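You operate a simulated robot arm through the tools that you are given. There is no shell and no other tool.

You run a simulated two-armed robot. Do the job below in one go: nothing can be reset, and whatever is moved stays where it is left.

Task
File the burr off the pinion shaft's key seat.
Fine: Shut the red clamp on the shaft first, use the green file and put it back, then open the clamp and lay the shaft on the green mat. Set down upright: green file. What is to be rubbed or washed off counts as gone when no trace of it is left.

The check looks at the end state, three seconds after you hand in, the way a careful person would. Anything else that was tipped, shoved, dropped, spilled or broken makes it a failure.

Robot
Two 7-joint arms with fingered hands on one trunk that stands fixed in place. Base frame: the origin is at the foot of the trunk, x ahead of it, y to its left, z up; the work surface is at about z = 85. Readings come in cm, degrees, newtons and seconds.
The left shoulder is at [7, 14.2, 118.9], the right one opposite. With the tool pointing down near the work surface each hand reaches from about 40 to 80 cm from the base axis, measured 20 degrees to its own side. Payload 3.6 kg a hand.
Tool frame (each hand has its own): the origin (TCP) lies between the finger pads and is the grasp point; the fingertips stand 2.5 cm ahead of it; z points along the fingers, y is the line along which they close. Largest opening 8.8 cm; the body of the gripper starts 2.9 cm behind the TCP. The gripper is a hand of 5 fingers: y runs from the thumb to the fingers, the wrist lies at [-1.3, -9.7, -16.2] in the tool frame.
Orientation is that of the tool frame in the base frame, as [roll, pitch, yaw] about the fixed x, y, z axes, in that order (R = Rz(yaw) Ry(pitch) Rx(roll)). With the fingers straight down and the wrist toward the robot, the tool's x, y and z point along [0, 1, 0], [1, 0, 0] and [0, 0, -1] of the base frame.

Tools
- The arms move only by the tool move_arm. It takes "left_increments", "right_increments" or both (then of equal length, played together; a hand with none holds still); each is a list of rows, each a list of 2 entries, a list of its own where there are three numbers: the shift along the base's x, y, z in units of 25 mm (1.0 is 25 mm), then the turn, a rotation vector about the base's x, y, z in units of 5 degrees (1.0 is 5 degrees). In form: [[[dx, dy, dz], [rx, ry, rz]], ...]. A call has 1 to 20 rows; each row shifts and turns the commanded pose from where the row before left it. A call with a number of a shift or a turn outside -1 to 1 is refused whole. A row lasts 0.2 s, in which the tool goes at most 5 cm and 8.6 degrees; a call with a longer step from one row to the next is refused whole. A pose out of reach is approached as far as the arm can. The call stops where the force on the tool passes 60 N (or 10 N more than at its start, if that is more) or the arm is blocked; 0.2 s more then pass. In this call time passes only in rows, and 0.2 s behind the last. The reply holds the time, the measured pose of the TCP, the force on the tool along the base axes, the opening and the grip force, in the units named above and with some noise, with the torque about the TCP (base axes, N m) and any sound that the robot's microphone picked up.
- Cameras (640 x 400 px; columns grow to the right, rows downward): "scene" is now at [12.24, -0.24, 142.26]; the picture's right is [-0.10, -1.00, 0.00], its down [-0.64, 0.06, -0.77] and it looks along [0.77, -0.07, -0.64] (base axes); focal length 219 px, centre (320, 200). "left" rides on the left gripper at [-5.9, -7.9, -10.5] in its tool frame; the picture's right is [-0.73, -0.32, 0.61], its down [0.62, -0.68, 0.38] and it looks along [0.29, 0.66, 0.70] (tool axes); focal length 234 px, centre (320, 200). "right" rides on the right gripper at [5.9, -7.9, -10.5] in its tool frame; the picture's right is [-0.73, 0.32, -0.61], its down [-0.62, -0.68, 0.38] and it looks along [-0.29, 0.66, 0.70] (tool axes); focal length 234 px, centre (320, 200). There is no depth. A picture from a camera that has moved, and an enlarged one, comes with that camera's place and axes in the base frame and with its lens. The place of the scene camera against the robot may be out by one fixed shift of up to 2.5 cm in any direction.
- capture(camera): a new picture of that camera. No time passes.
- raise_lower(by): slides the trunk up (or, below 0, down) by that many cm; the arms and the scene camera ride with it, the base frame stays. It gives what a move gives, with no picture.
- set_fingers(index, middle, ring, little, thumb_bend, thumb_turn, hand): sets how far each is bent, from 0 (flat) to 1 (curled in); at 0.3 the hand is open as for a grip, at 0.7 the pads meet at the TCP. One left out holds its place. A second passes; each finger stops where it meets its share of the squeeze, and holds until it gets a number again. It is the only way to open and close the hand. It gives what a move gives, with no picture; readings hold the bend of each and the force on index, middle, ring, little, thumb and palm. thumb_turn goes from beside the hand (0) to across from the fingers (1), as for a grip.
- turn_head(pan, tilt): turns the head with the scene camera to pan (to the left, within 86 degrees either way) and tilt (down, from -29 to 69), counted from straight ahead of the robot. It gives what a move gives.
- close_up(camera, box): a new picture of the part [left, top, right, bottom] of that camera's present view, enlarged. No time passes.
- close_job(): hands the job in; it is judged then, once.

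Places have to be worked out from the pictures, the camera data and where the tool is seen. Open the grippers and draw the arms clear of the work before you hand the job in, unless the task says otherwise.

The tools are called after "Emit:" by a JSON object that holds its "method" and its "body". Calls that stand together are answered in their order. move_arm: Moves the arms, as the interface text tells. Its arguments: {"type":"object","properties":{"left_increments":{"type":"array"},"right_increments":{"type":"array"}},"required":[]} The other tools are called the same way: raise_lower (by) slides the trunk up or down; set_fingers (index, middle, ring, little, thumb_bend, thumb_turn, hand) moves the fingers one by one; turn_head (pan, tilt) turns the head that bears the scene camera; capture (camera) takes a picture; close_up (camera, box) takes an enlarged picture of a part of a camera's view; close_job () hands the job in.

At the start:

```text
clock: 0.0
left_tcp_pos: [50.3, 13.77, 127.4]
left_orientation: [180.0, 0.0, 90.0]
left_force: [-0.7, -0.3, 0.5]
left_torque: [-0.01, 0.02, -0.01]
left_width: 8.76
left_grip_force: 0.0
left_shape: jaw
left_bend: [0.3, 0.3, 0.3, 0.3, 0.3, 0.98]
left_finger forces: [0.0, 0.1, 0.0, 0.0, 0.0, 0.0]
right_tcp_pos: [36.86, -24.9, 125.48]
right_orientation: [-179.9, 0.1, 89.9]
right_force: [-0.8, -0.6, 0.1]
right_torque: [0.01, 0.0, 0.01]
right_width: 8.78
right_grip_force: 0.1
right_shape: jaw
right_bend: [0.3, 0.3, 0.3, 0.3, 0.3, 0.98]
right_finger forces: [0.0, 0.1, 0.0, 0.0, 0.1, 0.0]
trunk travel left (down, up): [-72.5, 21.5]
head pan, tilt: [-5.5, 39.7]
```

scene: 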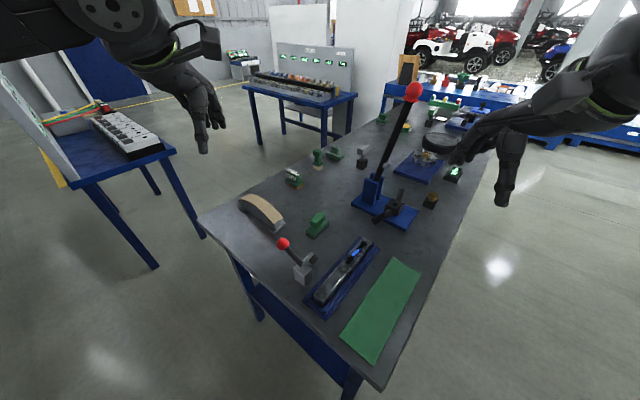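
right: 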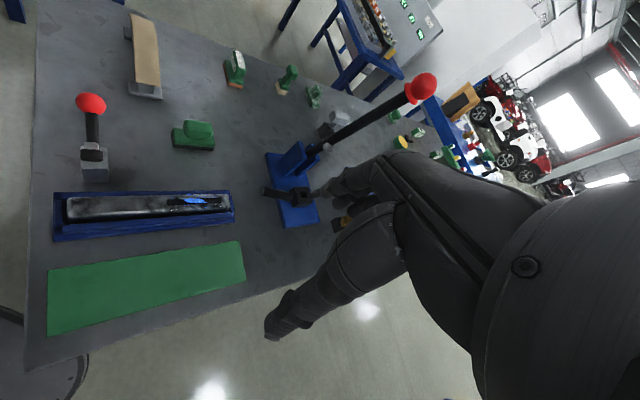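
left: 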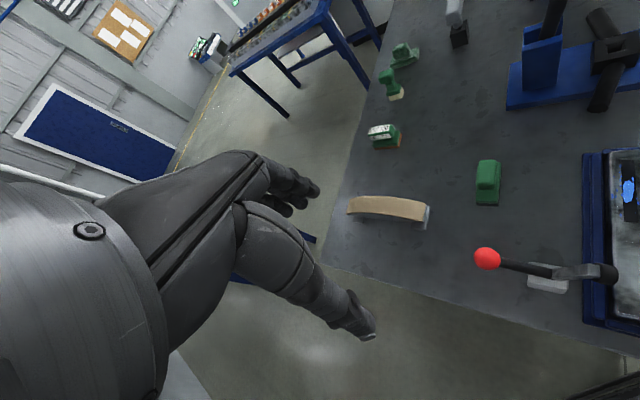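

I start by looking closer at the work bench: the red-knobbed clamp, the shaft in the blue tray, the green mat and the green tools.

Emit:
{"method": "close_up", "body": {"camera": "scene", "box": [190, 180, 450, 380]}}

Emit:
{"method": "close_up", "body": {"camera": "scene", "box": [270, 70, 500, 230]}}

Emit:
{"method": "close_up", "body": {"camera": "right", "box": [30, 70, 270, 240]}}

Emit:
{"method": "close_up", "body": {"camera": "left", "box": [340, 0, 640, 350]}}

```text
2.00 times, centred on (320, 280) of scene
camera zoom: at [12.24, -0.24, 142.26], right [-0.1, -1.0, 0.0], down [-0.64, 0.06, -0.77], along [0.77, -0.07, -0.64], focal length 438 px, centre (320, 40)
```

zoom: 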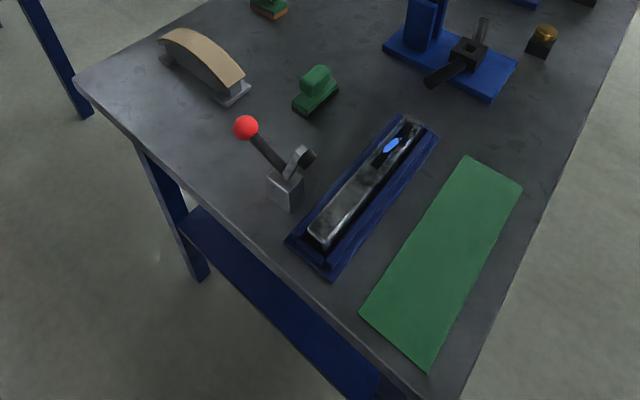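

```text
2.50 times, centred on (385, 150) of scene
camera zoom: at [12.24, -0.24, 142.26], right [-0.1, -1.0, 0.0], down [-0.64, 0.06, -0.77], along [0.77, -0.07, -0.64], focal length 548 px, centre (158, 325)
```

zoom: 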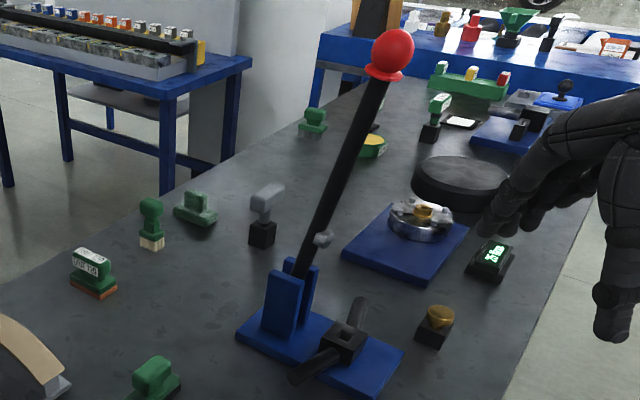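

```text
2.35 times, centred on (150, 155) of right
camera zoom: at [28.96, -18.98, 135.98], right [0.32, -0.73, 0.61], down [-0.68, -0.62, -0.38], along [0.66, -0.29, -0.7], focal length 551 px, centre (720, 306)
```

zoom: 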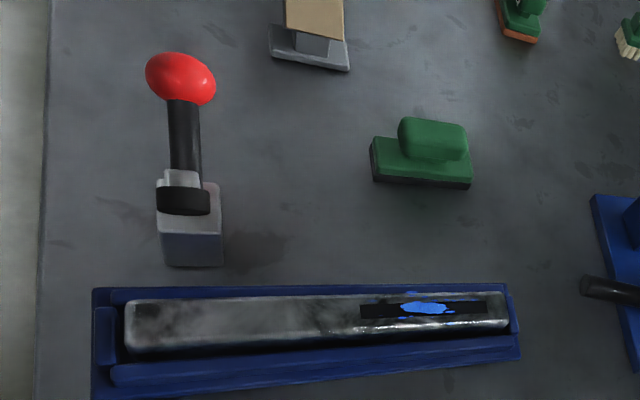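

```text
1.14 times, centred on (490, 175) of left
camera zoom: at [42.5, 7.86, 137.87], right [-0.32, -0.73, -0.61], down [-0.68, 0.62, -0.38], along [0.66, 0.29, -0.7], focal length 268 px, centre (126, 229)
```

zoom: 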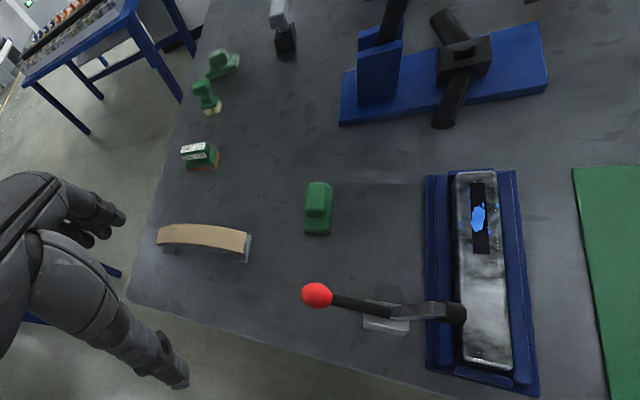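

Several green tools are about; I zoom in on each to tell the file from brushes and stamps.

Emit:
{"method": "close_up", "body": {"camera": "left", "box": [450, 140, 530, 220]}}

Emit:
{"method": "close_up", "body": {"camera": "left", "box": [350, 30, 450, 160]}}

Emit:
{"method": "close_up", "body": {"camera": "scene", "box": [280, 140, 350, 190]}}

Emit:
{"method": "close_up", "body": {"camera": "right", "box": [210, 40, 340, 120]}}

Emit:
{"method": "close_up", "body": {"camera": "scene", "box": [370, 80, 500, 160]}}

Emit:
{"method": "close_up", "body": {"camera": "scene", "box": [260, 200, 360, 270]}}

```text
5.00 times, centred on (490, 180) of left
camera zoom: at [42.5, 7.86, 137.87], right [-0.32, -0.73, -0.61], down [-0.68, 0.62, -0.38], along [0.66, 0.29, -0.7], focal length 1171 px, centre (-530, 300)
```

zoom: 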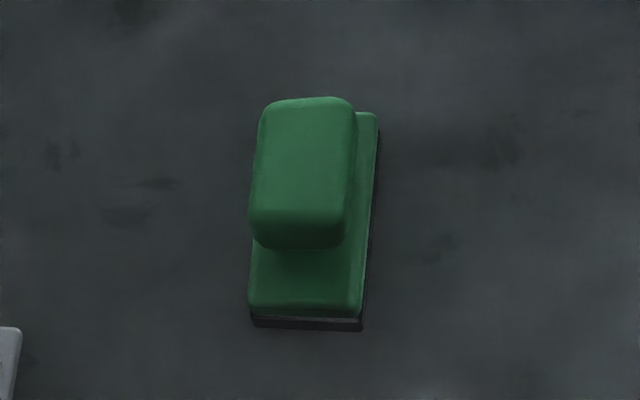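

```text
3.08 times, centred on (400, 95) of left
camera zoom: at [42.5, 7.86, 137.87], right [-0.32, -0.73, -0.61], down [-0.68, 0.62, -0.38], along [0.66, 0.29, -0.7], focal length 720 px, centre (74, 523)
```

zoom: 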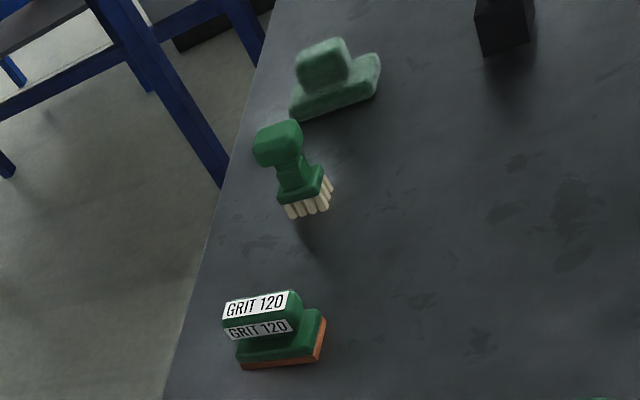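

```text
8.00 times, centred on (315, 165) of scene
camera zoom: at [12.24, -0.24, 142.26], right [-0.1, -1.0, 0.0], down [-0.64, 0.06, -0.77], along [0.77, -0.07, -0.64], focal length 1752 px, centre (360, 480)
```

zoom: 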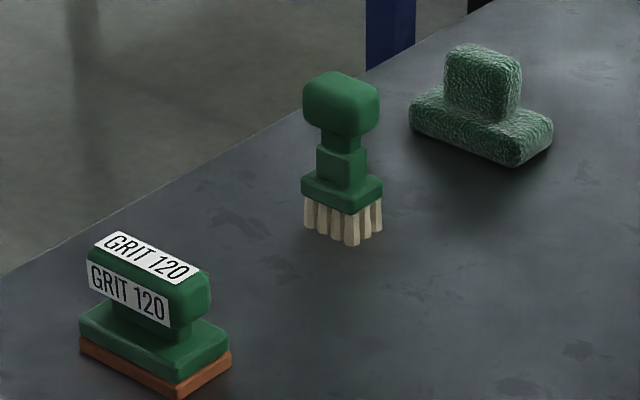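

```text
4.92 times, centred on (275, 80) of right
camera zoom: at [28.96, -18.98, 135.98], right [0.32, -0.73, 0.61], down [-0.68, -0.62, -0.38], along [0.66, -0.29, -0.7], focal length 1153 px, centre (542, 791)
```

zoom: 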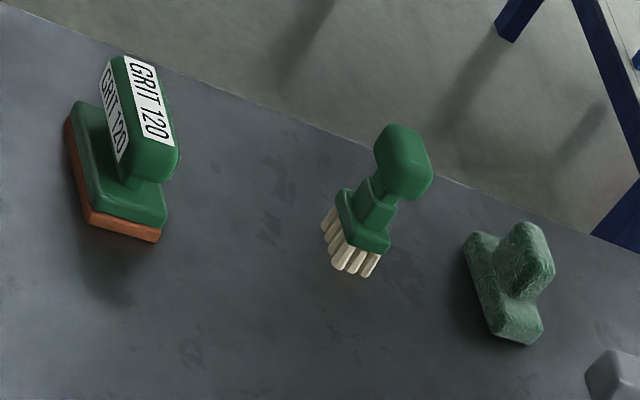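

```text
4.92 times, centred on (435, 120) of scene
camera zoom: at [12.24, -0.24, 142.26], right [-0.1, -1.0, 0.0], down [-0.64, 0.06, -0.77], along [0.77, -0.07, -0.64], focal length 1078 px, centre (-246, 594)
```

zoom: 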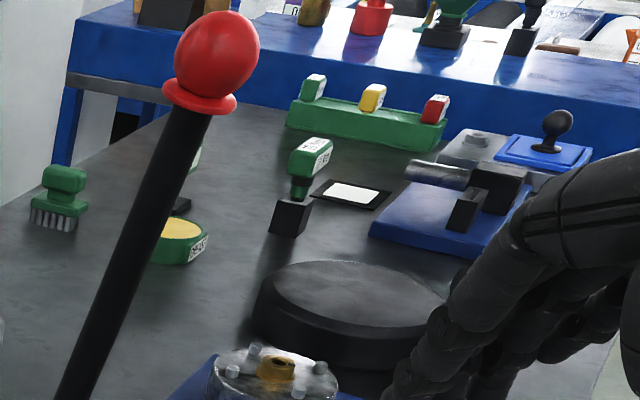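

```text
5.71 times, centred on (310, 235) of scene
camera zoom: at [12.24, -0.24, 142.26], right [-0.1, -1.0, 0.0], down [-0.64, 0.06, -0.77], along [0.77, -0.07, -0.64], focal length 1251 px, centre (377, 0)
```

zoom: 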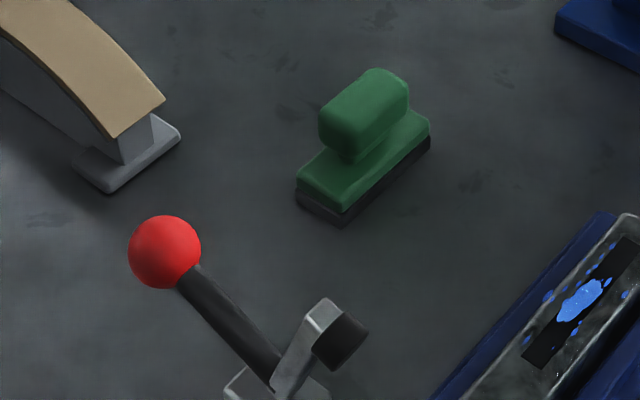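

The near green block with a dark sole looks like the file; the bar lies at about −45° in the blue cradle, from near (39,-3) to (55,-19). The clamp stands beside it, with its knob near (51,5,96). I move the left hand above the knob, turned −45° so the fingers close along the hinge axis, to look closer.

Emit:
{"method": "move_arm", "body": {"left_increments": [[[0.036, -0.343, -0.85], [0, 0, -0.9]], [[0.036, -0.343, -0.85], [0, 0, -0.9]], [[0.036, -0.343, -0.85], [0, 0, -0.9]], [[0.036, -0.343, -0.85], [0, 0, -0.9]], [[0.036, -0.343, -0.85], [0, 0, -0.9]], [[0.036, -0.343, -0.85], [0, 0, -0.9]], [[0.036, -0.343, -0.85], [0, 0, -0.9]], [[0.036, -0.343, -0.85], [0, 0, -0.9]], [[0.036, -0.343, 0], [0, 0, -0.9]], [[0.036, -0.343, 0], [0, 0, -0.9]]]}}

Emit:
{"method": "capture", "body": {"camera": "left"}}

Emit:
{"method": "capture", "body": {"camera": "scene"}}

Emit:
{"method": "capture", "body": {"camera": "right"}}

```text
clock: 2.2
left_tcp_pos: [51.14, 5.23, 110.59]
left_orientation: [180.0, 0.1, 45.0]
left_force: [0.4, 0.4, 0.4]
left_torque: [-0.02, 0.01, 0.01]
left_width: 8.79
left_grip_force: 0.0
left_shape: jaw
left_bend: [0.3, 0.3, 0.3, 0.3, 0.3, 0.98]
left_finger forces: [0.1, 0.0, 0.0, 0.0, 0.2, 0.0]
right_tcp_pos: [36.84, -24.9, 125.43]
right_orientation: [-180.0, 0.0, 90.1]
right_force: [-0.5, 0.1, 0.1]
right_torque: [0.0, 0.02, -0.01]
right_width: 8.78
right_grip_force: 0.1
right_shape: jaw
right_bend: [0.3, 0.3, 0.3, 0.3, 0.3, 0.98]
right_finger forces: [0.0, 0.0, 0.0, 0.0, 0.0, 0.0]
trunk travel left (down, up): [-72.5, 21.5]
head pan, tilt: [-5.5, 39.7]
```

```text
taken
camera left: at [41.54, 6.49, 120.95], right [-0.74, -0.28, -0.61], down [-0.04, 0.92, -0.38], along [0.67, -0.26, -0.7], focal length 234 px, centre (320, 200)
```

left: 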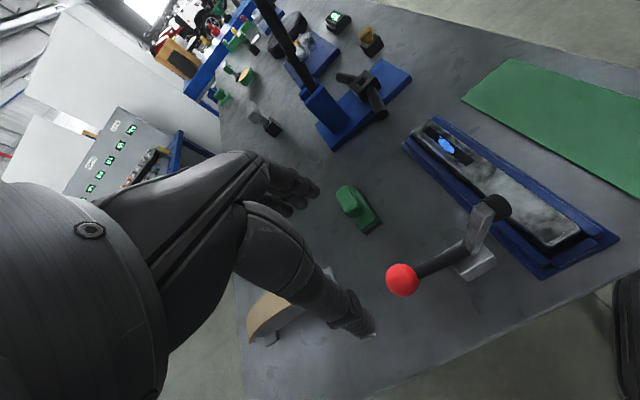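

```text
taken
camera scene: at [12.28, -0.28, 142.26], right [-0.1, -1.0, 0.0], down [-0.64, 0.06, -0.77], along [0.77, -0.07, -0.64], focal length 219 px, centre (320, 200)
```

scene: 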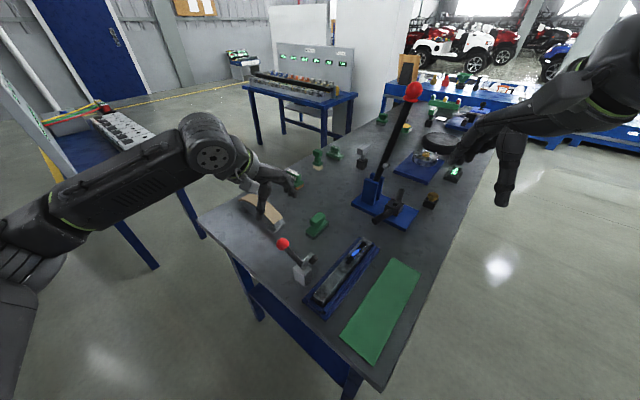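

```text
taken
camera right: at [28.99, -19.02, 135.97], right [0.32, -0.73, 0.61], down [-0.68, -0.62, -0.38], along [0.66, -0.29, -0.7], focal length 234 px, centre (320, 200)
```

right: 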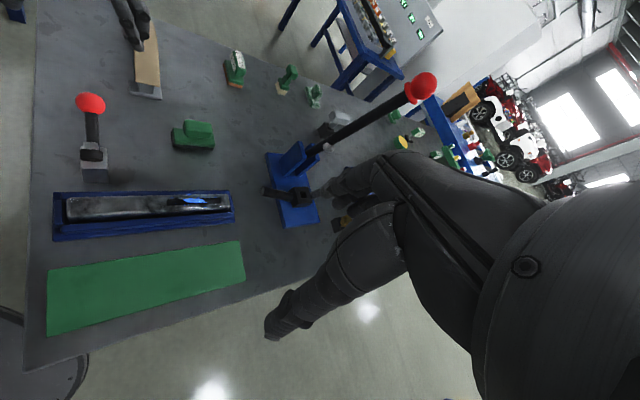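

The knob triangulates to about (51.4, 5.4, 95.1). I zoom on the clamp to locate its hinge and pad.

Emit:
{"method": "close_up", "body": {"camera": "left", "box": [370, 180, 530, 310]}}

Emit:
{"method": "close_up", "body": {"camera": "left", "box": [390, 100, 630, 290]}}

Emit:
{"method": "close_up", "body": {"camera": "scene", "box": [270, 230, 330, 290]}}

Emit:
{"method": "close_up", "body": {"camera": "right", "box": [60, 80, 140, 200]}}

```text
3.08 times, centred on (450, 245) of left
camera zoom: at [41.54, 6.49, 120.95], right [-0.74, -0.28, -0.61], down [-0.04, 0.92, -0.38], along [0.67, -0.26, -0.7], focal length 720 px, centre (-80, 62)
```

zoom: 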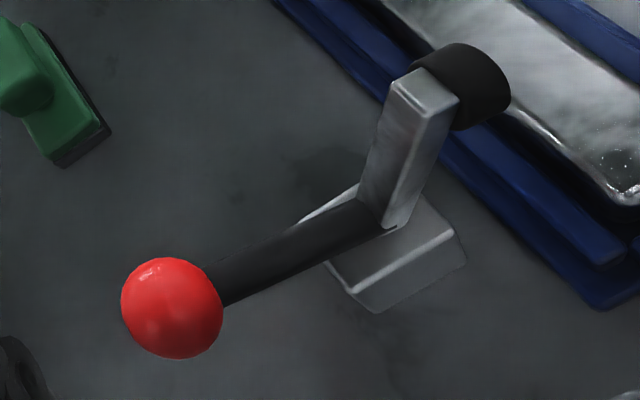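

```text
2.11 times, centred on (510, 195) of left
camera zoom: at [41.54, 6.49, 120.95], right [-0.74, -0.28, -0.61], down [-0.04, 0.92, -0.38], along [0.67, -0.26, -0.7], focal length 493 px, centre (-80, 210)
```

zoom: 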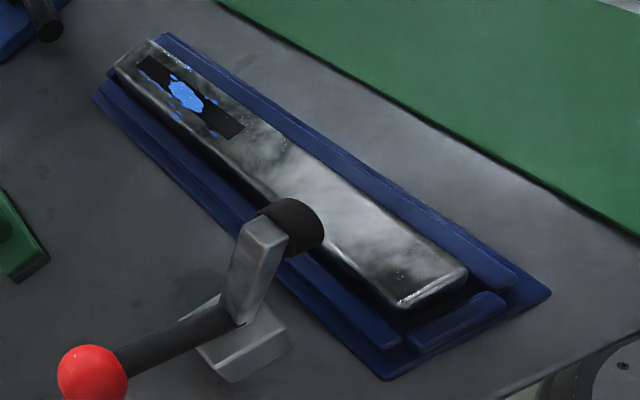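

```text
6.67 times, centred on (300, 260) of scene
camera zoom: at [12.28, -0.28, 142.26], right [-0.1, -1.0, 0.0], down [-0.64, 0.06, -0.77], along [0.77, -0.07, -0.64], focal length 1460 px, centre (453, -200)
```

zoom: 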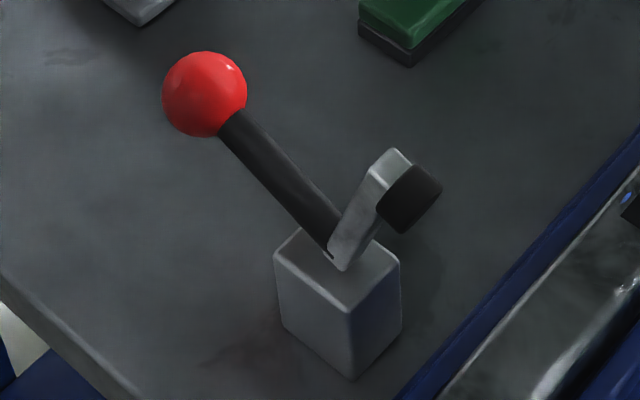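

```text
3.33 times, centred on (100, 140) of right
camera zoom: at [28.99, -19.02, 135.97], right [0.32, -0.73, 0.61], down [-0.68, -0.62, -0.38], along [0.66, -0.29, -0.7], focal length 781 px, centre (1053, 400)
```

zoom: 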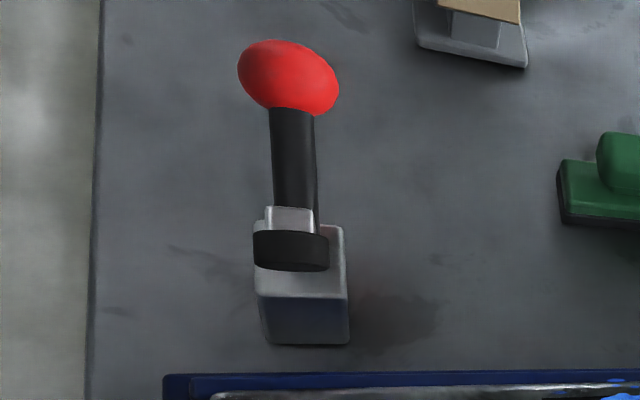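

The clamp is a rigid lever hinged at the top of its block near (46.2, 0.3, 92.3): the handle must go up about 75–80° toward the shaft. I lower the left hand so the open fingers straddle the knob.

Emit:
{"method": "move_arm", "body": {"left_increments": [[[0.04, 0.04, -0.9], [0, 0, 0]], [[0.04, 0.04, -0.9], [0, 0, 0]], [[0.04, 0, -0.9], [0, 0, 0]], [[0, 0, -0.9], [0, 0, 0]], [[0, 0, -0.9], [0, 0, 0]], [[0, 0, -0.9], [0, 0, 0]], [[0, 0, -0.6], [0, 0, 0]]]}}

Emit:
{"method": "capture", "body": {"camera": "left"}}

Emit:
{"method": "close_up", "body": {"camera": "scene", "box": [230, 190, 350, 290]}}

Emit:
{"method": "close_up", "body": {"camera": "right", "box": [40, 40, 200, 190]}}

```text
clock: 3.8
left_tcp_pos: [51.54, 5.25, 95.44]
left_orientation: [179.8, 0.0, 45.0]
left_force: [-1.2, -0.9, 0.4]
left_torque: [0.03, 0.04, 0.0]
left_width: 8.79
left_grip_force: 0.0
left_shape: jaw
left_bend: [0.3, 0.3, 0.3, 0.3, 0.3, 0.98]
left_finger forces: [0.0, 0.1, 0.0, 0.1, 0.1, 0.0]
right_tcp_pos: [36.84, -24.86, 125.47]
right_orientation: [-180.0, 0.0, 90.0]
right_force: [0.2, -0.1, -0.3]
right_torque: [-0.01, 0.02, -0.01]
right_width: 8.76
right_grip_force: 0.1
right_shape: jaw
right_bend: [0.3, 0.3, 0.3, 0.3, 0.3, 0.98]
right_finger forces: [0.0, 0.0, 0.1, 0.1, 0.0, 0.0]
trunk travel left (down, up): [-72.5, 21.5]
head pan, tilt: [-5.5, 39.7]
```

```text
taken
camera left: at [41.91, 6.67, 105.9], right [-0.74, -0.29, -0.61], down [-0.04, 0.92, -0.38], along [0.67, -0.26, -0.7], focal length 234 px, centre (320, 200)
```

left: 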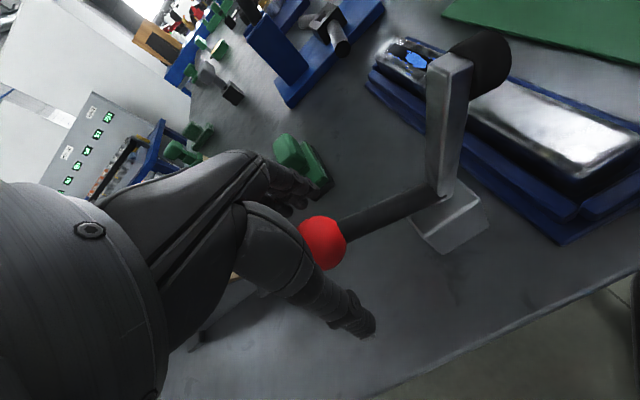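

```text
4.00 times, centred on (290, 240) of scene
camera zoom: at [12.24, -0.24, 142.26], right [-0.1, -1.0, 0.0], down [-0.64, 0.06, -0.77], along [0.77, -0.07, -0.64], focal length 876 px, centre (440, 40)
```

zoom: 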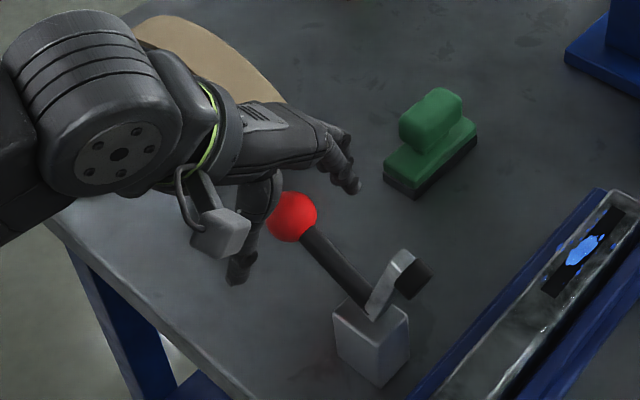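

```text
2.67 times, centred on (120, 115) of right
camera zoom: at [28.96, -18.98, 135.98], right [0.32, -0.73, 0.61], down [-0.68, -0.62, -0.38], along [0.66, -0.29, -0.7], focal length 624 px, centre (853, 427)
```

zoom: 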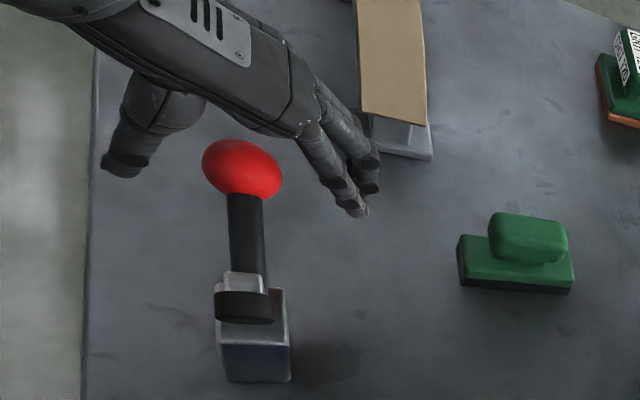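

The knob sits between the fingers at about the grasp point. I pinch it with the thumb, index, middle and ring fingers.

Emit:
{"method": "set_fingers", "body": {"hand": "left", "index": 0.7, "middle": 0.7, "ring": 0.7, "little": 0.7, "thumb_bend": 0.7}}

Emit:
{"method": "capture", "body": {"camera": "left"}}

Emit:
{"method": "close_up", "body": {"camera": "right", "box": [40, 40, 200, 190]}}

```text
clock: 4.8
left_tcp_pos: [51.53, 5.28, 95.57]
left_orientation: [180.0, 0.0, 45.0]
left_force: [-3.7, 2.1, -1.6]
left_torque: [0.01, 0.05, -0.04]
left_width: 1.75
left_grip_force: 8.8
left_shape: fingers
left_bend: [0.63, 0.67, 0.7, 0.7, 0.62, 0.97]
left_finger forces: [5.2, 1.6, 0.0, 0.1, 10.0, 0.0]
right_tcp_pos: [36.87, -24.82, 125.56]
right_orientation: [-180.0, 0.0, 90.0]
right_force: [-0.2, 0.1, -0.1]
right_torque: [0.01, 0.0, -0.02]
right_width: 8.77
right_grip_force: 0.1
right_shape: jaw
right_bend: [0.3, 0.3, 0.3, 0.3, 0.3, 0.98]
right_finger forces: [0.1, 0.1, 0.0, 0.1, 0.0, 0.0]
trunk travel left (down, up): [-72.5, 21.5]
head pan, tilt: [-5.5, 39.7]
```

```text
taken
camera left: at [41.87, 6.7, 105.91], right [-0.74, -0.29, -0.61], down [-0.04, 0.92, -0.38], along [0.67, -0.26, -0.7], focal length 234 px, centre (320, 200)
```

left: 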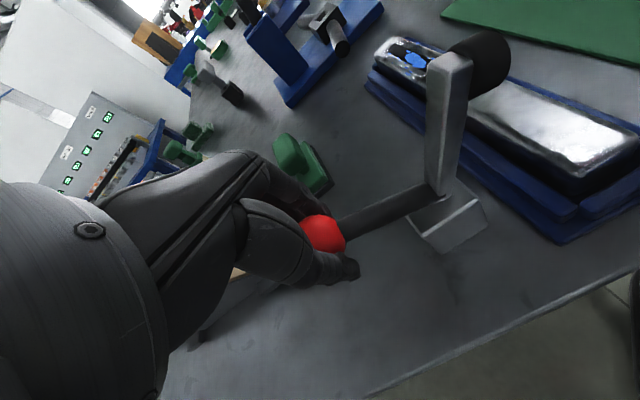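

```text
2.67 times, centred on (120, 115) of right
camera zoom: at [28.92, -18.94, 135.99], right [0.32, -0.73, 0.61], down [-0.68, -0.62, -0.38], along [0.66, -0.29, -0.7], focal length 624 px, centre (853, 427)
```

zoom: 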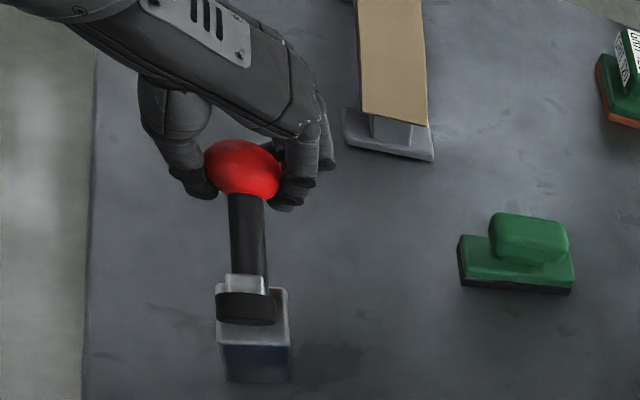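

Thumb and index hold the ball, with the ring and little fingers hooked behind it. I carry it along the arc about the hinge, half way first, in small steps.

Emit:
{"method": "move_arm", "body": {"left_increments": [[[-0.085, -0.085, 0.245], [0, 0, 0]], [[-0.085, -0.085, 0.245], [0, 0, 0]], [[-0.115, -0.115, 0.222], [0, 0, 0]], [[-0.115, -0.115, 0.222], [0, 0, 0]], [[-0.138, -0.138, 0.19], [0, 0, 0]], [[-0.138, -0.138, 0.19], [0, 0, 0]]]}}

Emit:
{"method": "capture", "body": {"camera": "left"}}

Emit:
{"method": "close_up", "body": {"camera": "right", "box": [40, 40, 200, 190]}}

```text
clock: 6.2
left_tcp_pos: [49.81, 3.7, 98.6]
left_orientation: [-180.0, 0.1, 45.1]
left_force: [-6.7, -2.8, -12.1]
left_torque: [0.04, -0.07, 0.0]
left_width: 1.93
left_grip_force: 9.6
left_shape: fingers
left_bend: [0.62, 0.69, 0.7, 0.7, 0.61, 0.95]
left_finger forces: [7.2, 1.3, 0.0, 0.0, 10.3, 0.0]
right_tcp_pos: [36.82, -25.03, 125.46]
right_orientation: [-179.9, 0.0, 90.0]
right_force: [0.4, 0.3, -0.8]
right_torque: [-0.01, 0.01, 0.0]
right_width: 8.77
right_grip_force: 0.1
right_shape: jaw
right_bend: [0.3, 0.3, 0.3, 0.3, 0.3, 0.98]
right_finger forces: [0.0, 0.0, 0.0, 0.0, 0.1, 0.0]
trunk travel left (down, up): [-72.5, 21.5]
head pan, tilt: [-5.5, 39.7]
```

```text
taken
camera left: at [40.2, 5.01, 109.13], right [-0.74, -0.28, -0.61], down [-0.04, 0.92, -0.38], along [0.67, -0.26, -0.7], focal length 234 px, centre (320, 200)
```

left: 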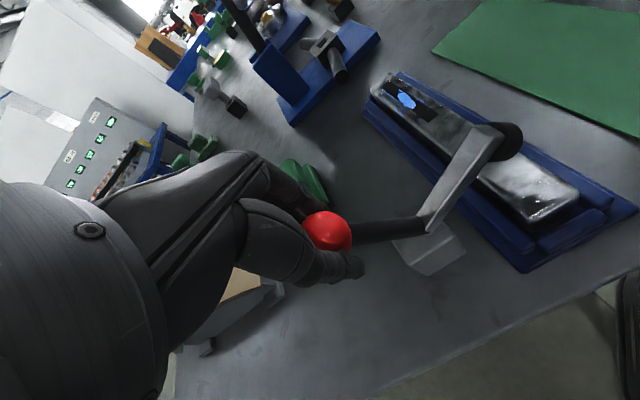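

```text
2.67 times, centred on (120, 115) of right
camera zoom: at [28.96, -19.04, 135.97], right [0.32, -0.73, 0.61], down [-0.68, -0.62, -0.38], along [0.66, -0.29, -0.7], focal length 624 px, centre (853, 427)
```

zoom: 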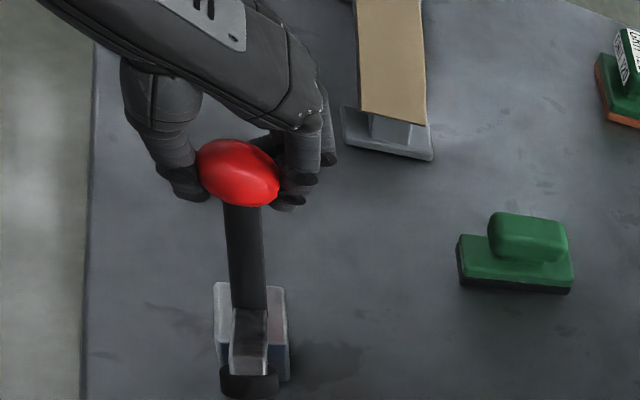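

The lever swings along with the hand. I continue along the arc toward upright.

Emit:
{"method": "move_arm", "body": {"left_increments": [[[-0.16, -0.16, 0.13], [0, 0, 0]], [[-0.16, -0.16, 0.13], [0, 0, 0]], [[-0.177, -0.177, 0.1], [0, 0, 0]], [[-0.177, -0.177, 0.1], [0, 0, 0]], [[-0.188, -0.188, 0.06], [0, 0, 0]], [[-0.188, -0.188, 0.06], [0, 0, 0]]]}}

Emit:
{"method": "capture", "body": {"camera": "left"}}

Emit:
{"method": "close_up", "body": {"camera": "right", "box": [40, 40, 200, 240]}}

```text
clock: 7.6
left_tcp_pos: [47.23, 1.01, 100.26]
left_orientation: [-179.9, 0.2, 45.0]
left_force: [-3.1, 0.9, -13.1]
left_torque: [0.02, -0.09, 0.03]
left_width: 2.11
left_grip_force: 10.1
left_shape: fingers
left_bend: [0.62, 0.69, 0.7, 0.7, 0.6, 0.95]
left_finger forces: [7.3, 1.9, 0.0, 0.1, 10.5, 0.1]
right_tcp_pos: [37.06, -24.89, 125.46]
right_orientation: [-179.9, 0.1, 90.1]
right_force: [0.3, -0.4, 0.5]
right_torque: [-0.03, 0.02, -0.01]
right_width: 8.79
right_grip_force: 0.1
right_shape: jaw
right_bend: [0.3, 0.3, 0.3, 0.3, 0.3, 0.98]
right_finger forces: [0.1, 0.1, 0.0, 0.0, 0.0, 0.0]
trunk travel left (down, up): [-72.5, 21.5]
head pan, tilt: [-5.5, 39.7]
```

```text
taken
camera left: at [37.66, 2.45, 110.69], right [-0.74, -0.29, -0.61], down [-0.04, 0.92, -0.38], along [0.67, -0.26, -0.7], focal length 234 px, centre (320, 200)
```

left: 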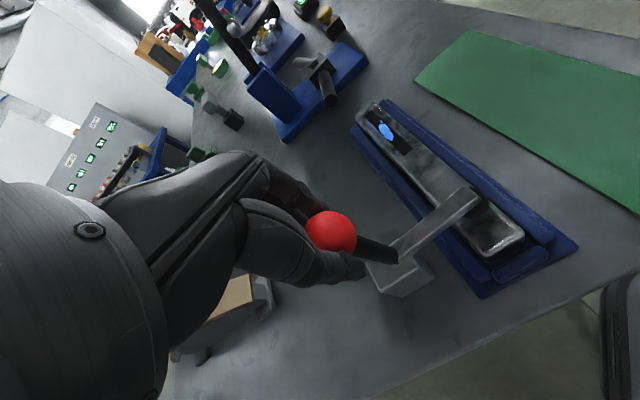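

```text
2.00 times, centred on (120, 140) of right
camera zoom: at [29.04, -18.95, 135.96], right [0.32, -0.73, 0.61], down [-0.68, -0.62, -0.38], along [0.66, -0.29, -0.7], focal length 468 px, centre (720, 320)
```

zoom: 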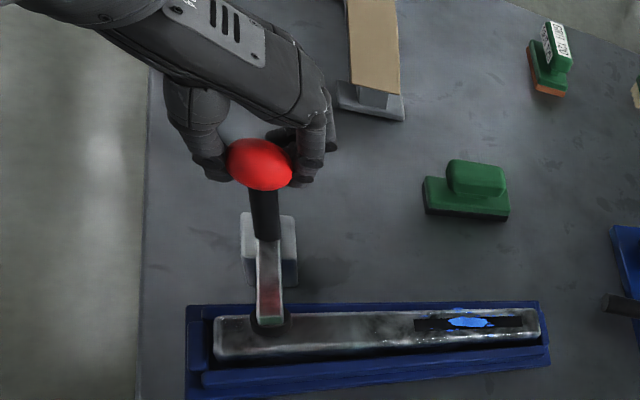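

The pad is almost over the bar; I go on in small steps toward the shaft, letting the force or stop tell when it is shut.

Emit:
{"method": "move_arm", "body": {"left_increments": [[[-0.19, -0.19, 0.02], [0, 0, 0]], [[-0.19, -0.19, 0.0], [0, 0, 0]], [[-0.19, -0.19, -0.02], [0, 0, 0]], [[-0.19, -0.19, -0.03], [0, 0, 0]]]}}

Emit:
{"method": "capture", "body": {"camera": "left"}}

Emit:
{"method": "close_up", "body": {"camera": "right", "box": [40, 40, 200, 240]}}

```text
clock: 8.6
left_tcp_pos: [45.53, -0.59, 100.12]
left_orientation: [179.9, 0.1, 45.2]
left_force: [8.5, 11.8, -3.0]
left_torque: [0.12, -0.11, 0.0]
left_width: 2.0
left_grip_force: 9.8
left_shape: fingers
left_bend: [0.62, 0.67, 0.7, 0.7, 0.6, 0.99]
left_finger forces: [4.7, 6.1, 0.1, 0.0, 9.3, 0.0]
right_tcp_pos: [37.07, -24.49, 125.43]
right_orientation: [-179.9, 0.1, 90.1]
right_force: [-0.3, -0.8, 0.0]
right_torque: [0.0, -0.01, -0.01]
right_width: 8.76
right_grip_force: 0.1
right_shape: jaw
right_bend: [0.3, 0.3, 0.3, 0.3, 0.3, 0.98]
right_finger forces: [0.1, 0.0, 0.1, 0.1, 0.1, 0.1]
trunk travel left (down, up): [-72.5, 21.5]
head pan, tilt: [-5.5, 39.7]
```

```text
taken
camera left: at [35.91, 0.8, 110.52], right [-0.74, -0.29, -0.61], down [-0.04, 0.92, -0.38], along [0.67, -0.26, -0.7], focal length 234 px, centre (320, 200)
```

left: 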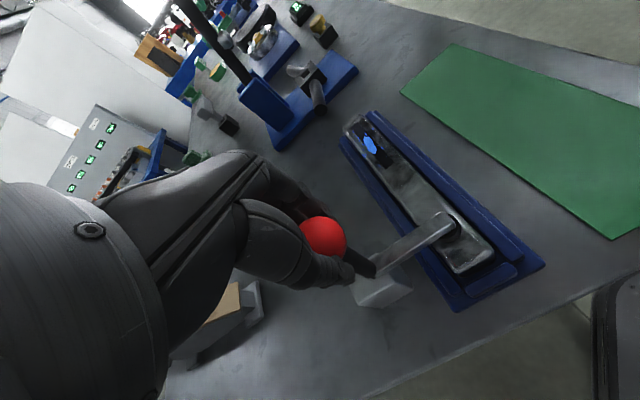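

```text
2.00 times, centred on (120, 140) of right
camera zoom: at [29.22, -18.68, 135.98], right [0.33, -0.72, 0.61], down [-0.68, -0.63, -0.38], along [0.66, -0.29, -0.7], focal length 468 px, centre (720, 320)
```

zoom: 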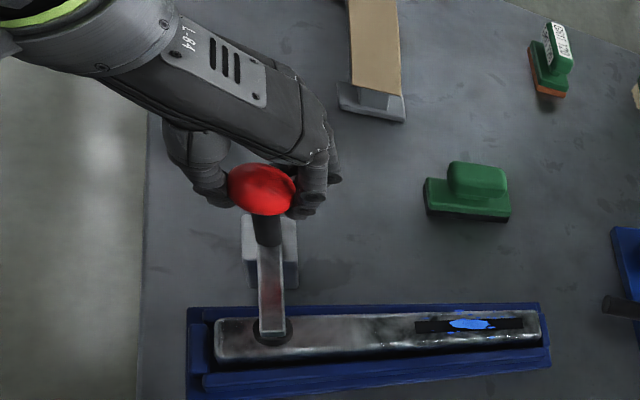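

The force now pushes back along +x,+y, so the pad seems to touch the bar; I push a little further to make sure it is fully shut.

Emit:
{"method": "move_arm", "body": {"left_increments": [[[-0.12, -0.12, -0.02], [0, 0, 0]], [[-0.12, -0.12, -0.02], [0, 0, 0]], [[-0.12, -0.12, -0.03], [0, 0, 0]]]}}

Emit:
{"method": "close_up", "body": {"camera": "left", "box": [290, 180, 530, 330]}}

Emit:
{"method": "close_up", "body": {"camera": "right", "box": [60, 100, 180, 230]}}

```text
clock: 9.4
left_tcp_pos: [44.51, -1.87, 99.83]
left_orientation: [-179.9, 0.1, 44.9]
left_force: [7.5, 2.3, -5.3]
left_torque: [0.01, -0.04, -0.03]
left_width: 0.0
left_grip_force: 3.5
left_shape: fingers
left_bend: [0.7, 0.68, 0.66, 0.7, 0.7, 0.97]
left_finger forces: [0.1, 1.7, 5.0, 0.4, 0.0, 0.0]
right_tcp_pos: [37.04, -24.98, 125.41]
right_orientation: [-179.9, 0.0, 89.9]
right_force: [1.4, 0.5, 0.1]
right_torque: [0.02, 0.04, 0.0]
right_width: 8.76
right_grip_force: 0.0
right_shape: jaw
right_bend: [0.3, 0.3, 0.3, 0.3, 0.3, 0.98]
right_finger forces: [0.0, 0.0, 0.0, 0.0, 0.0, 0.0]
trunk travel left (down, up): [-72.5, 21.5]
head pan, tilt: [-5.5, 39.7]
```

```text
2.67 times, centred on (410, 255) of left
camera zoom: at [34.86, -0.45, 110.31], right [-0.74, -0.29, -0.61], down [-0.04, 0.92, -0.38], along [0.67, -0.26, -0.7], focal length 624 px, centre (80, 53)
```

zoom: 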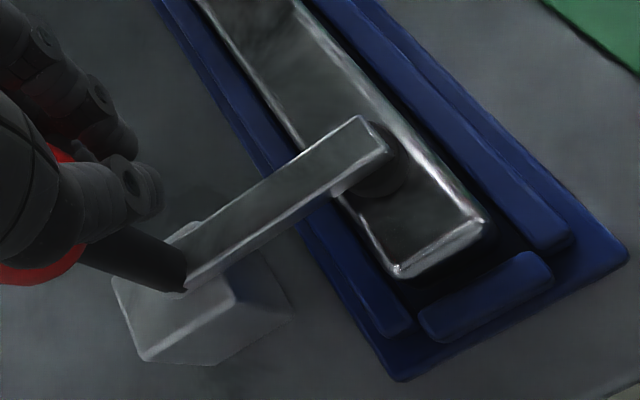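

```text
3.08 times, centred on (120, 165) of right
camera zoom: at [29.19, -19.04, 135.92], right [0.32, -0.73, 0.61], down [-0.68, -0.62, -0.38], along [0.66, -0.29, -0.7], focal length 720 px, centre (935, 308)
```

zoom: 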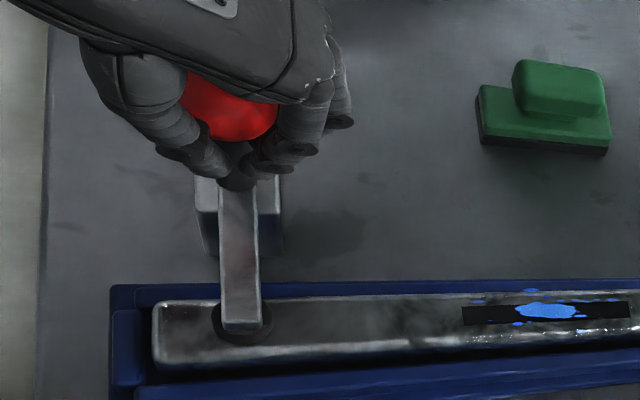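

The arm is flat with its pad on the bar, and the knob slipped in my fingers against the stop: the clamp looks shut. I open the left hand to release it.

Emit:
{"method": "set_fingers", "body": {"hand": "left", "index": 0.3, "middle": 0.3, "ring": 0.3, "little": 0.3, "thumb_bend": 0.3}}

Emit:
{"method": "capture", "body": {"camera": "left"}}

Emit:
{"method": "close_up", "body": {"camera": "right", "box": [60, 60, 180, 230]}}

Emit:
{"method": "close_up", "body": {"camera": "scene", "box": [230, 190, 390, 320]}}

```text
clock: 10.4
left_tcp_pos: [44.35, -1.73, 99.92]
left_orientation: [-179.9, 0.0, 45.0]
left_force: [0.1, -0.3, -0.1]
left_torque: [0.01, 0.0, -0.01]
left_width: 8.43
left_grip_force: 0.2
left_shape: fingers
left_bend: [0.3, 0.3, 0.3, 0.3, 0.3, 0.97]
left_finger forces: [0.1, 0.1, 0.0, 0.0, 0.0, 0.0]
right_tcp_pos: [36.86, -24.85, 125.45]
right_orientation: [180.0, 0.0, 90.0]
right_force: [0.4, -0.2, 0.2]
right_torque: [0.01, -0.01, 0.01]
right_width: 8.76
right_grip_force: 0.0
right_shape: jaw
right_bend: [0.3, 0.3, 0.3, 0.3, 0.3, 0.98]
right_finger forces: [0.0, 0.1, 0.1, 0.1, 0.0, 0.0]
trunk travel left (down, up): [-72.5, 21.5]
head pan, tilt: [-5.5, 39.7]
```

```text
taken
camera left: at [34.69, -0.39, 110.38], right [-0.74, -0.29, -0.61], down [-0.04, 0.92, -0.38], along [0.67, -0.26, -0.7], focal length 234 px, centre (320, 200)
```

left: 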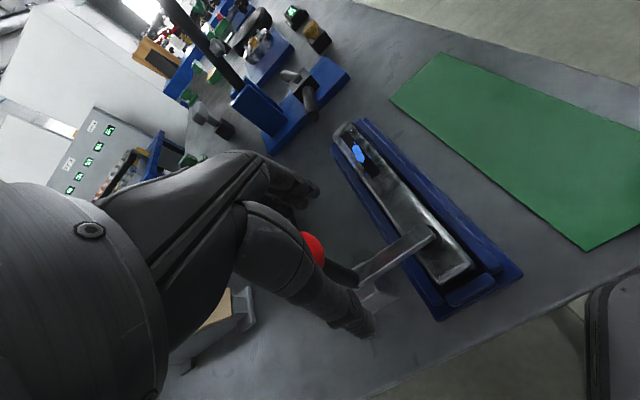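

```text
2.35 times, centred on (120, 145) of right
camera zoom: at [28.96, -19.0, 135.98], right [0.32, -0.73, 0.61], down [-0.68, -0.62, -0.38], along [0.66, -0.29, -0.7], focal length 551 px, centre (791, 329)
```

zoom: 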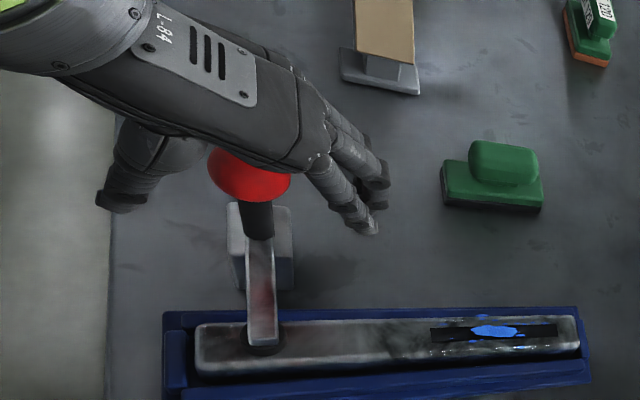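

```text
3.08 times, centred on (310, 255) of scene
camera zoom: at [12.24, -0.25, 142.26], right [-0.1, -1.0, 0.0], down [-0.64, 0.06, -0.77], along [0.77, -0.07, -0.64], focal length 674 px, centre (351, 31)
```

zoom: 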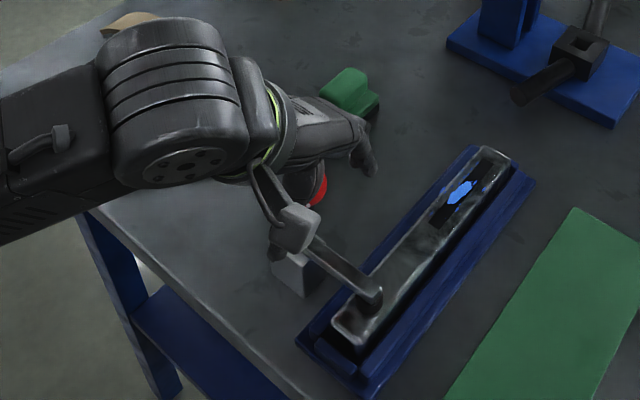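

The hand is open around the lever and clear of force. I lift the left hand straight up and then draw it off to the left.

Emit:
{"method": "move_arm", "body": {"left_increments": [[[0, 0, 0.9], [0, 0, 0]], [[0, 0, 0.9], [0, 0, 0]], [[0, 0, 0.9], [0, 0, 0]], [[0, 0, 0.9], [0, 0, 0]], [[0, 0, 0.9], [0, 0, 0]], [[0, 0.9, 0.6], [0, 0, 0]], [[0, 0.9, 0.6], [0, 0, 0]], [[0, 0.9, 0], [0, 0, 0]], [[0, 0.9, 0], [0, 0, 0]], [[0, 0.9, 0], [0, 0, 0]], [[0, 0.9, 0], [0, 0, 0]], [[0, 0.9, 0], [0, 0, 0]], [[0, 0.9, 0], [0, 0, 0]], [[0, 0.9, 0], [0, 0, 0]], [[0, 0.9, 0], [0, 0, 0]]]}}

Emit:
{"method": "close_up", "body": {"camera": "scene", "box": [230, 170, 430, 350]}}

Emit:
{"method": "close_up", "body": {"camera": "right", "box": [40, 60, 260, 250]}}

Emit:
{"method": "capture", "body": {"camera": "left"}}

```text
clock: 13.6
left_tcp_pos: [44.09, 21.03, 114.18]
left_orientation: [-180.0, 0.0, 45.0]
left_force: [-0.5, 0.5, 0.4]
left_torque: [0.02, -0.01, -0.01]
left_width: 8.43
left_grip_force: 0.1
left_shape: fingers
left_bend: [0.3, 0.3, 0.3, 0.3, 0.3, 0.97]
left_finger forces: [0.0, 0.0, 0.1, 0.0, 0.0, 0.0]
right_tcp_pos: [36.76, -24.84, 125.55]
right_orientation: [-179.9, 0.0, 90.0]
right_force: [0.0, 0.4, -0.5]
right_torque: [0.0, -0.02, 0.01]
right_width: 8.76
right_grip_force: 0.1
right_shape: jaw
right_bend: [0.3, 0.3, 0.3, 0.3, 0.3, 0.98]
right_finger forces: [0.1, 0.0, 0.1, 0.0, 0.0, 0.0]
trunk travel left (down, up): [-72.5, 21.5]
head pan, tilt: [-5.5, 39.7]
```

```text
2.22 times, centred on (330, 260) of scene
camera zoom: at [12.18, -0.16, 142.27], right [-0.1, -1.0, 0.0], down [-0.64, 0.06, -0.77], along [0.77, -0.07, -0.64], focal length 487 px, centre (298, 67)
```

zoom: 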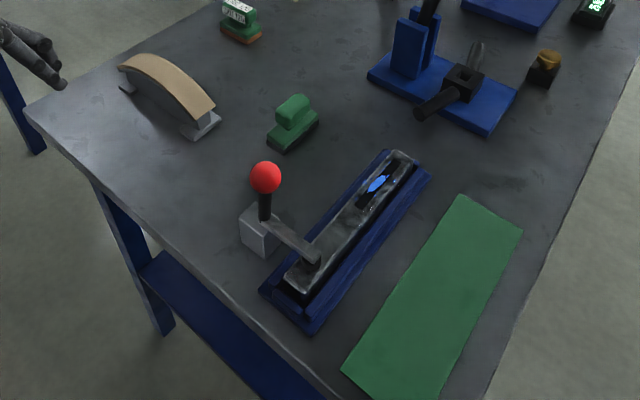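

```text
2.11 times, centred on (150, 155) of right
camera zoom: at [28.9, -18.9, 136.01], right [0.32, -0.73, 0.61], down [-0.68, -0.62, -0.38], along [0.66, -0.29, -0.7], focal length 493 px, centre (678, 295)
```

zoom: 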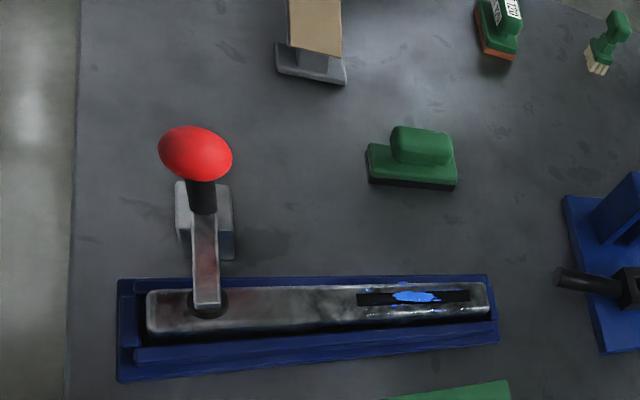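

```text
taken
camera left: at [34.56, 22.38, 124.67], right [-0.74, -0.29, -0.61], down [-0.04, 0.92, -0.38], along [0.67, -0.26, -0.7], focal length 234 px, centre (320, 200)
```

left: 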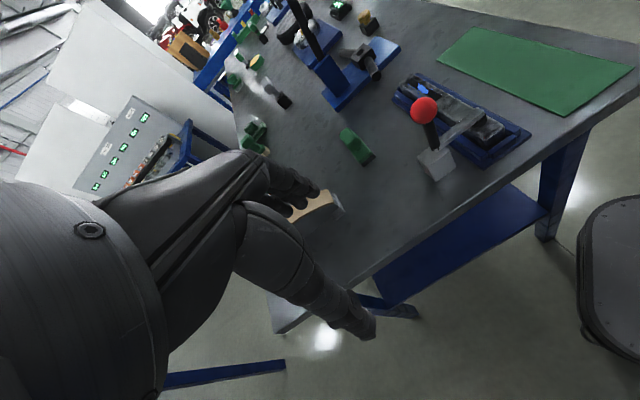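

The clamp is shut and stays so. I put the file's handle at about (64.2, −4.9, 90.5), its length parallel to the bar. I bring the right hand above it, turned +45° to close across the handle.

Emit:
{"method": "move_arm", "body": {"right_increments": [[[0.783, 0.571, -0.5], [0, 0, 0.643]], [[0.783, 0.571, -0.5], [0, 0, 0.643]], [[0.783, 0.571, -0.5], [0, 0, 0.643]], [[0.783, 0.571, -0.5], [0, 0, 0.643]], [[0.783, 0.571, -0.5], [0, 0, 0.643]], [[0.783, 0.571, -0.5], [0, 0, 0.643]], [[0.783, 0.571, -0.5], [0, 0, 0.643]], [[0.783, 0.571, -0.5], [0, 0, 0.643]], [[0.783, 0.571, -0.5], [0, 0, 0.643]], [[0.783, 0.571, -0.5], [0, 0, 0.643]], [[0.783, 0.571, -0.5], [0, 0, 0.643]], [[0.783, 0.571, -0.5], [0, 0, 0.643]], [[0.783, 0.571, -0.5], [0, 0, 0.643]], [[0.783, 0.571, -0.5], [0, 0, 0.643]]]}}

Emit:
{"method": "capture", "body": {"camera": "right"}}

Emit:
{"method": "capture", "body": {"camera": "scene"}}

```text
clock: 16.6
left_tcp_pos: [44.29, 20.98, 114.14]
left_orientation: [180.0, 0.0, 45.0]
left_force: [-0.2, 1.0, -0.2]
left_torque: [-0.03, -0.01, -0.01]
left_width: 8.47
left_grip_force: 0.0
left_shape: fingers
left_bend: [0.3, 0.3, 0.3, 0.3, 0.3, 0.97]
left_finger forces: [0.0, 0.1, 0.0, 0.0, 0.1, 0.0]
right_tcp_pos: [60.21, -8.74, 108.62]
right_orientation: [180.0, -0.1, 135.0]
right_force: [0.5, -0.2, 0.0]
right_torque: [0.05, -0.01, -0.01]
right_width: 8.73
right_grip_force: 0.1
right_shape: jaw
right_bend: [0.3, 0.3, 0.3, 0.3, 0.3, 0.98]
right_finger forces: [0.0, 0.0, 0.0, 0.1, 0.0, 0.1]
right hand out of reach, approached as far as the arm can: row 12, 13, 14
trunk travel left (down, up): [-72.5, 21.5]
head pan, tilt: [-5.5, 39.7]
```

```text
taken
camera right: at [50.41, -10.15, 119.13], right [0.74, -0.29, 0.61], down [-0.04, -0.92, -0.38], along [0.67, 0.26, -0.7], focal length 234 px, centre (320, 200)
```

right: 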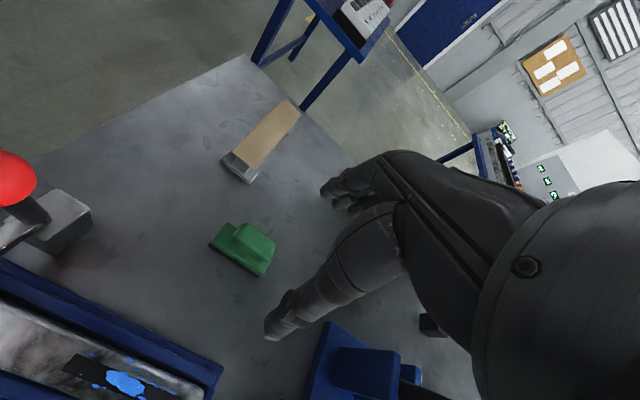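

```text
taken
camera scene: at [12.29, -0.25, 142.26], right [-0.1, -1.0, 0.0], down [-0.64, 0.06, -0.77], along [0.77, -0.07, -0.64], focal length 219 px, centre (320, 200)
```

scene: 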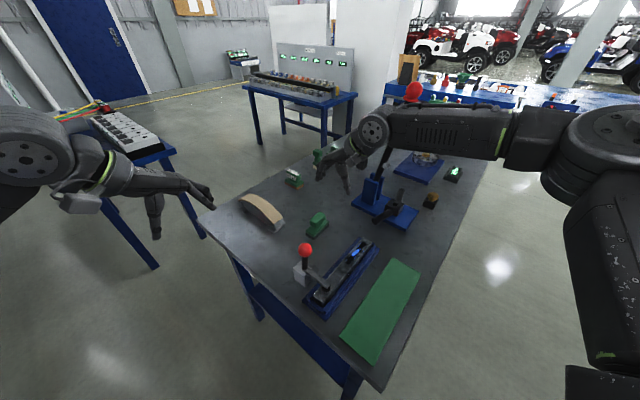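

The right arm fell short at this height (60.2, −8.7). I try going lower, where reach is said to be better, and see where it settles; the fingertips stay above the file.

Emit:
{"method": "move_arm", "body": {"right_increments": [[[0, 0, -0.8], [0, 0, 0]], [[0, 0, -0.8], [0, 0, 0]], [[0, 0, -0.8], [0, 0, 0]], [[0, 0, -0.8], [0, 0, 0]]]}}

Emit:
{"method": "capture", "body": {"camera": "right"}}

```text
clock: 17.6
left_tcp_pos: [44.21, 21.0, 114.26]
left_orientation: [-180.0, -0.1, 44.9]
left_force: [0.8, -0.3, 0.6]
left_torque: [-0.02, -0.01, -0.01]
left_width: 8.46
left_grip_force: 0.1
left_shape: fingers
left_bend: [0.3, 0.3, 0.3, 0.3, 0.3, 0.97]
left_finger forces: [0.0, 0.0, 0.1, 0.0, 0.0, 0.1]
right_tcp_pos: [58.83, -10.11, 101.24]
right_orientation: [179.8, -0.1, 135.0]
right_force: [0.4, 0.6, -0.1]
right_torque: [0.0, -0.01, 0.0]
right_width: 8.77
right_grip_force: 0.1
right_shape: jaw
right_bend: [0.3, 0.3, 0.3, 0.3, 0.3, 0.98]
right_finger forces: [0.0, 0.1, 0.0, 0.0, 0.0, 0.0]
right hand out of reach, approached as far as the arm can: row 1, 2, 3, 4
trunk travel left (down, up): [-72.5, 21.5]
head pan, tilt: [-5.5, 39.7]
```

```text
taken
camera right: at [49.0, -11.45, 111.75], right [0.74, -0.29, 0.61], down [-0.04, -0.92, -0.38], along [0.67, 0.26, -0.7], focal length 234 px, centre (320, 200)
```

right: 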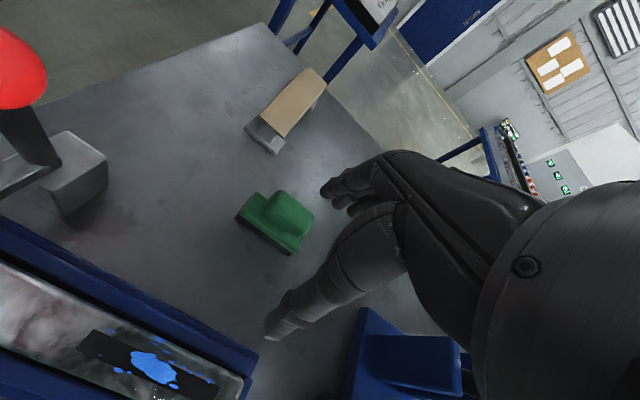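

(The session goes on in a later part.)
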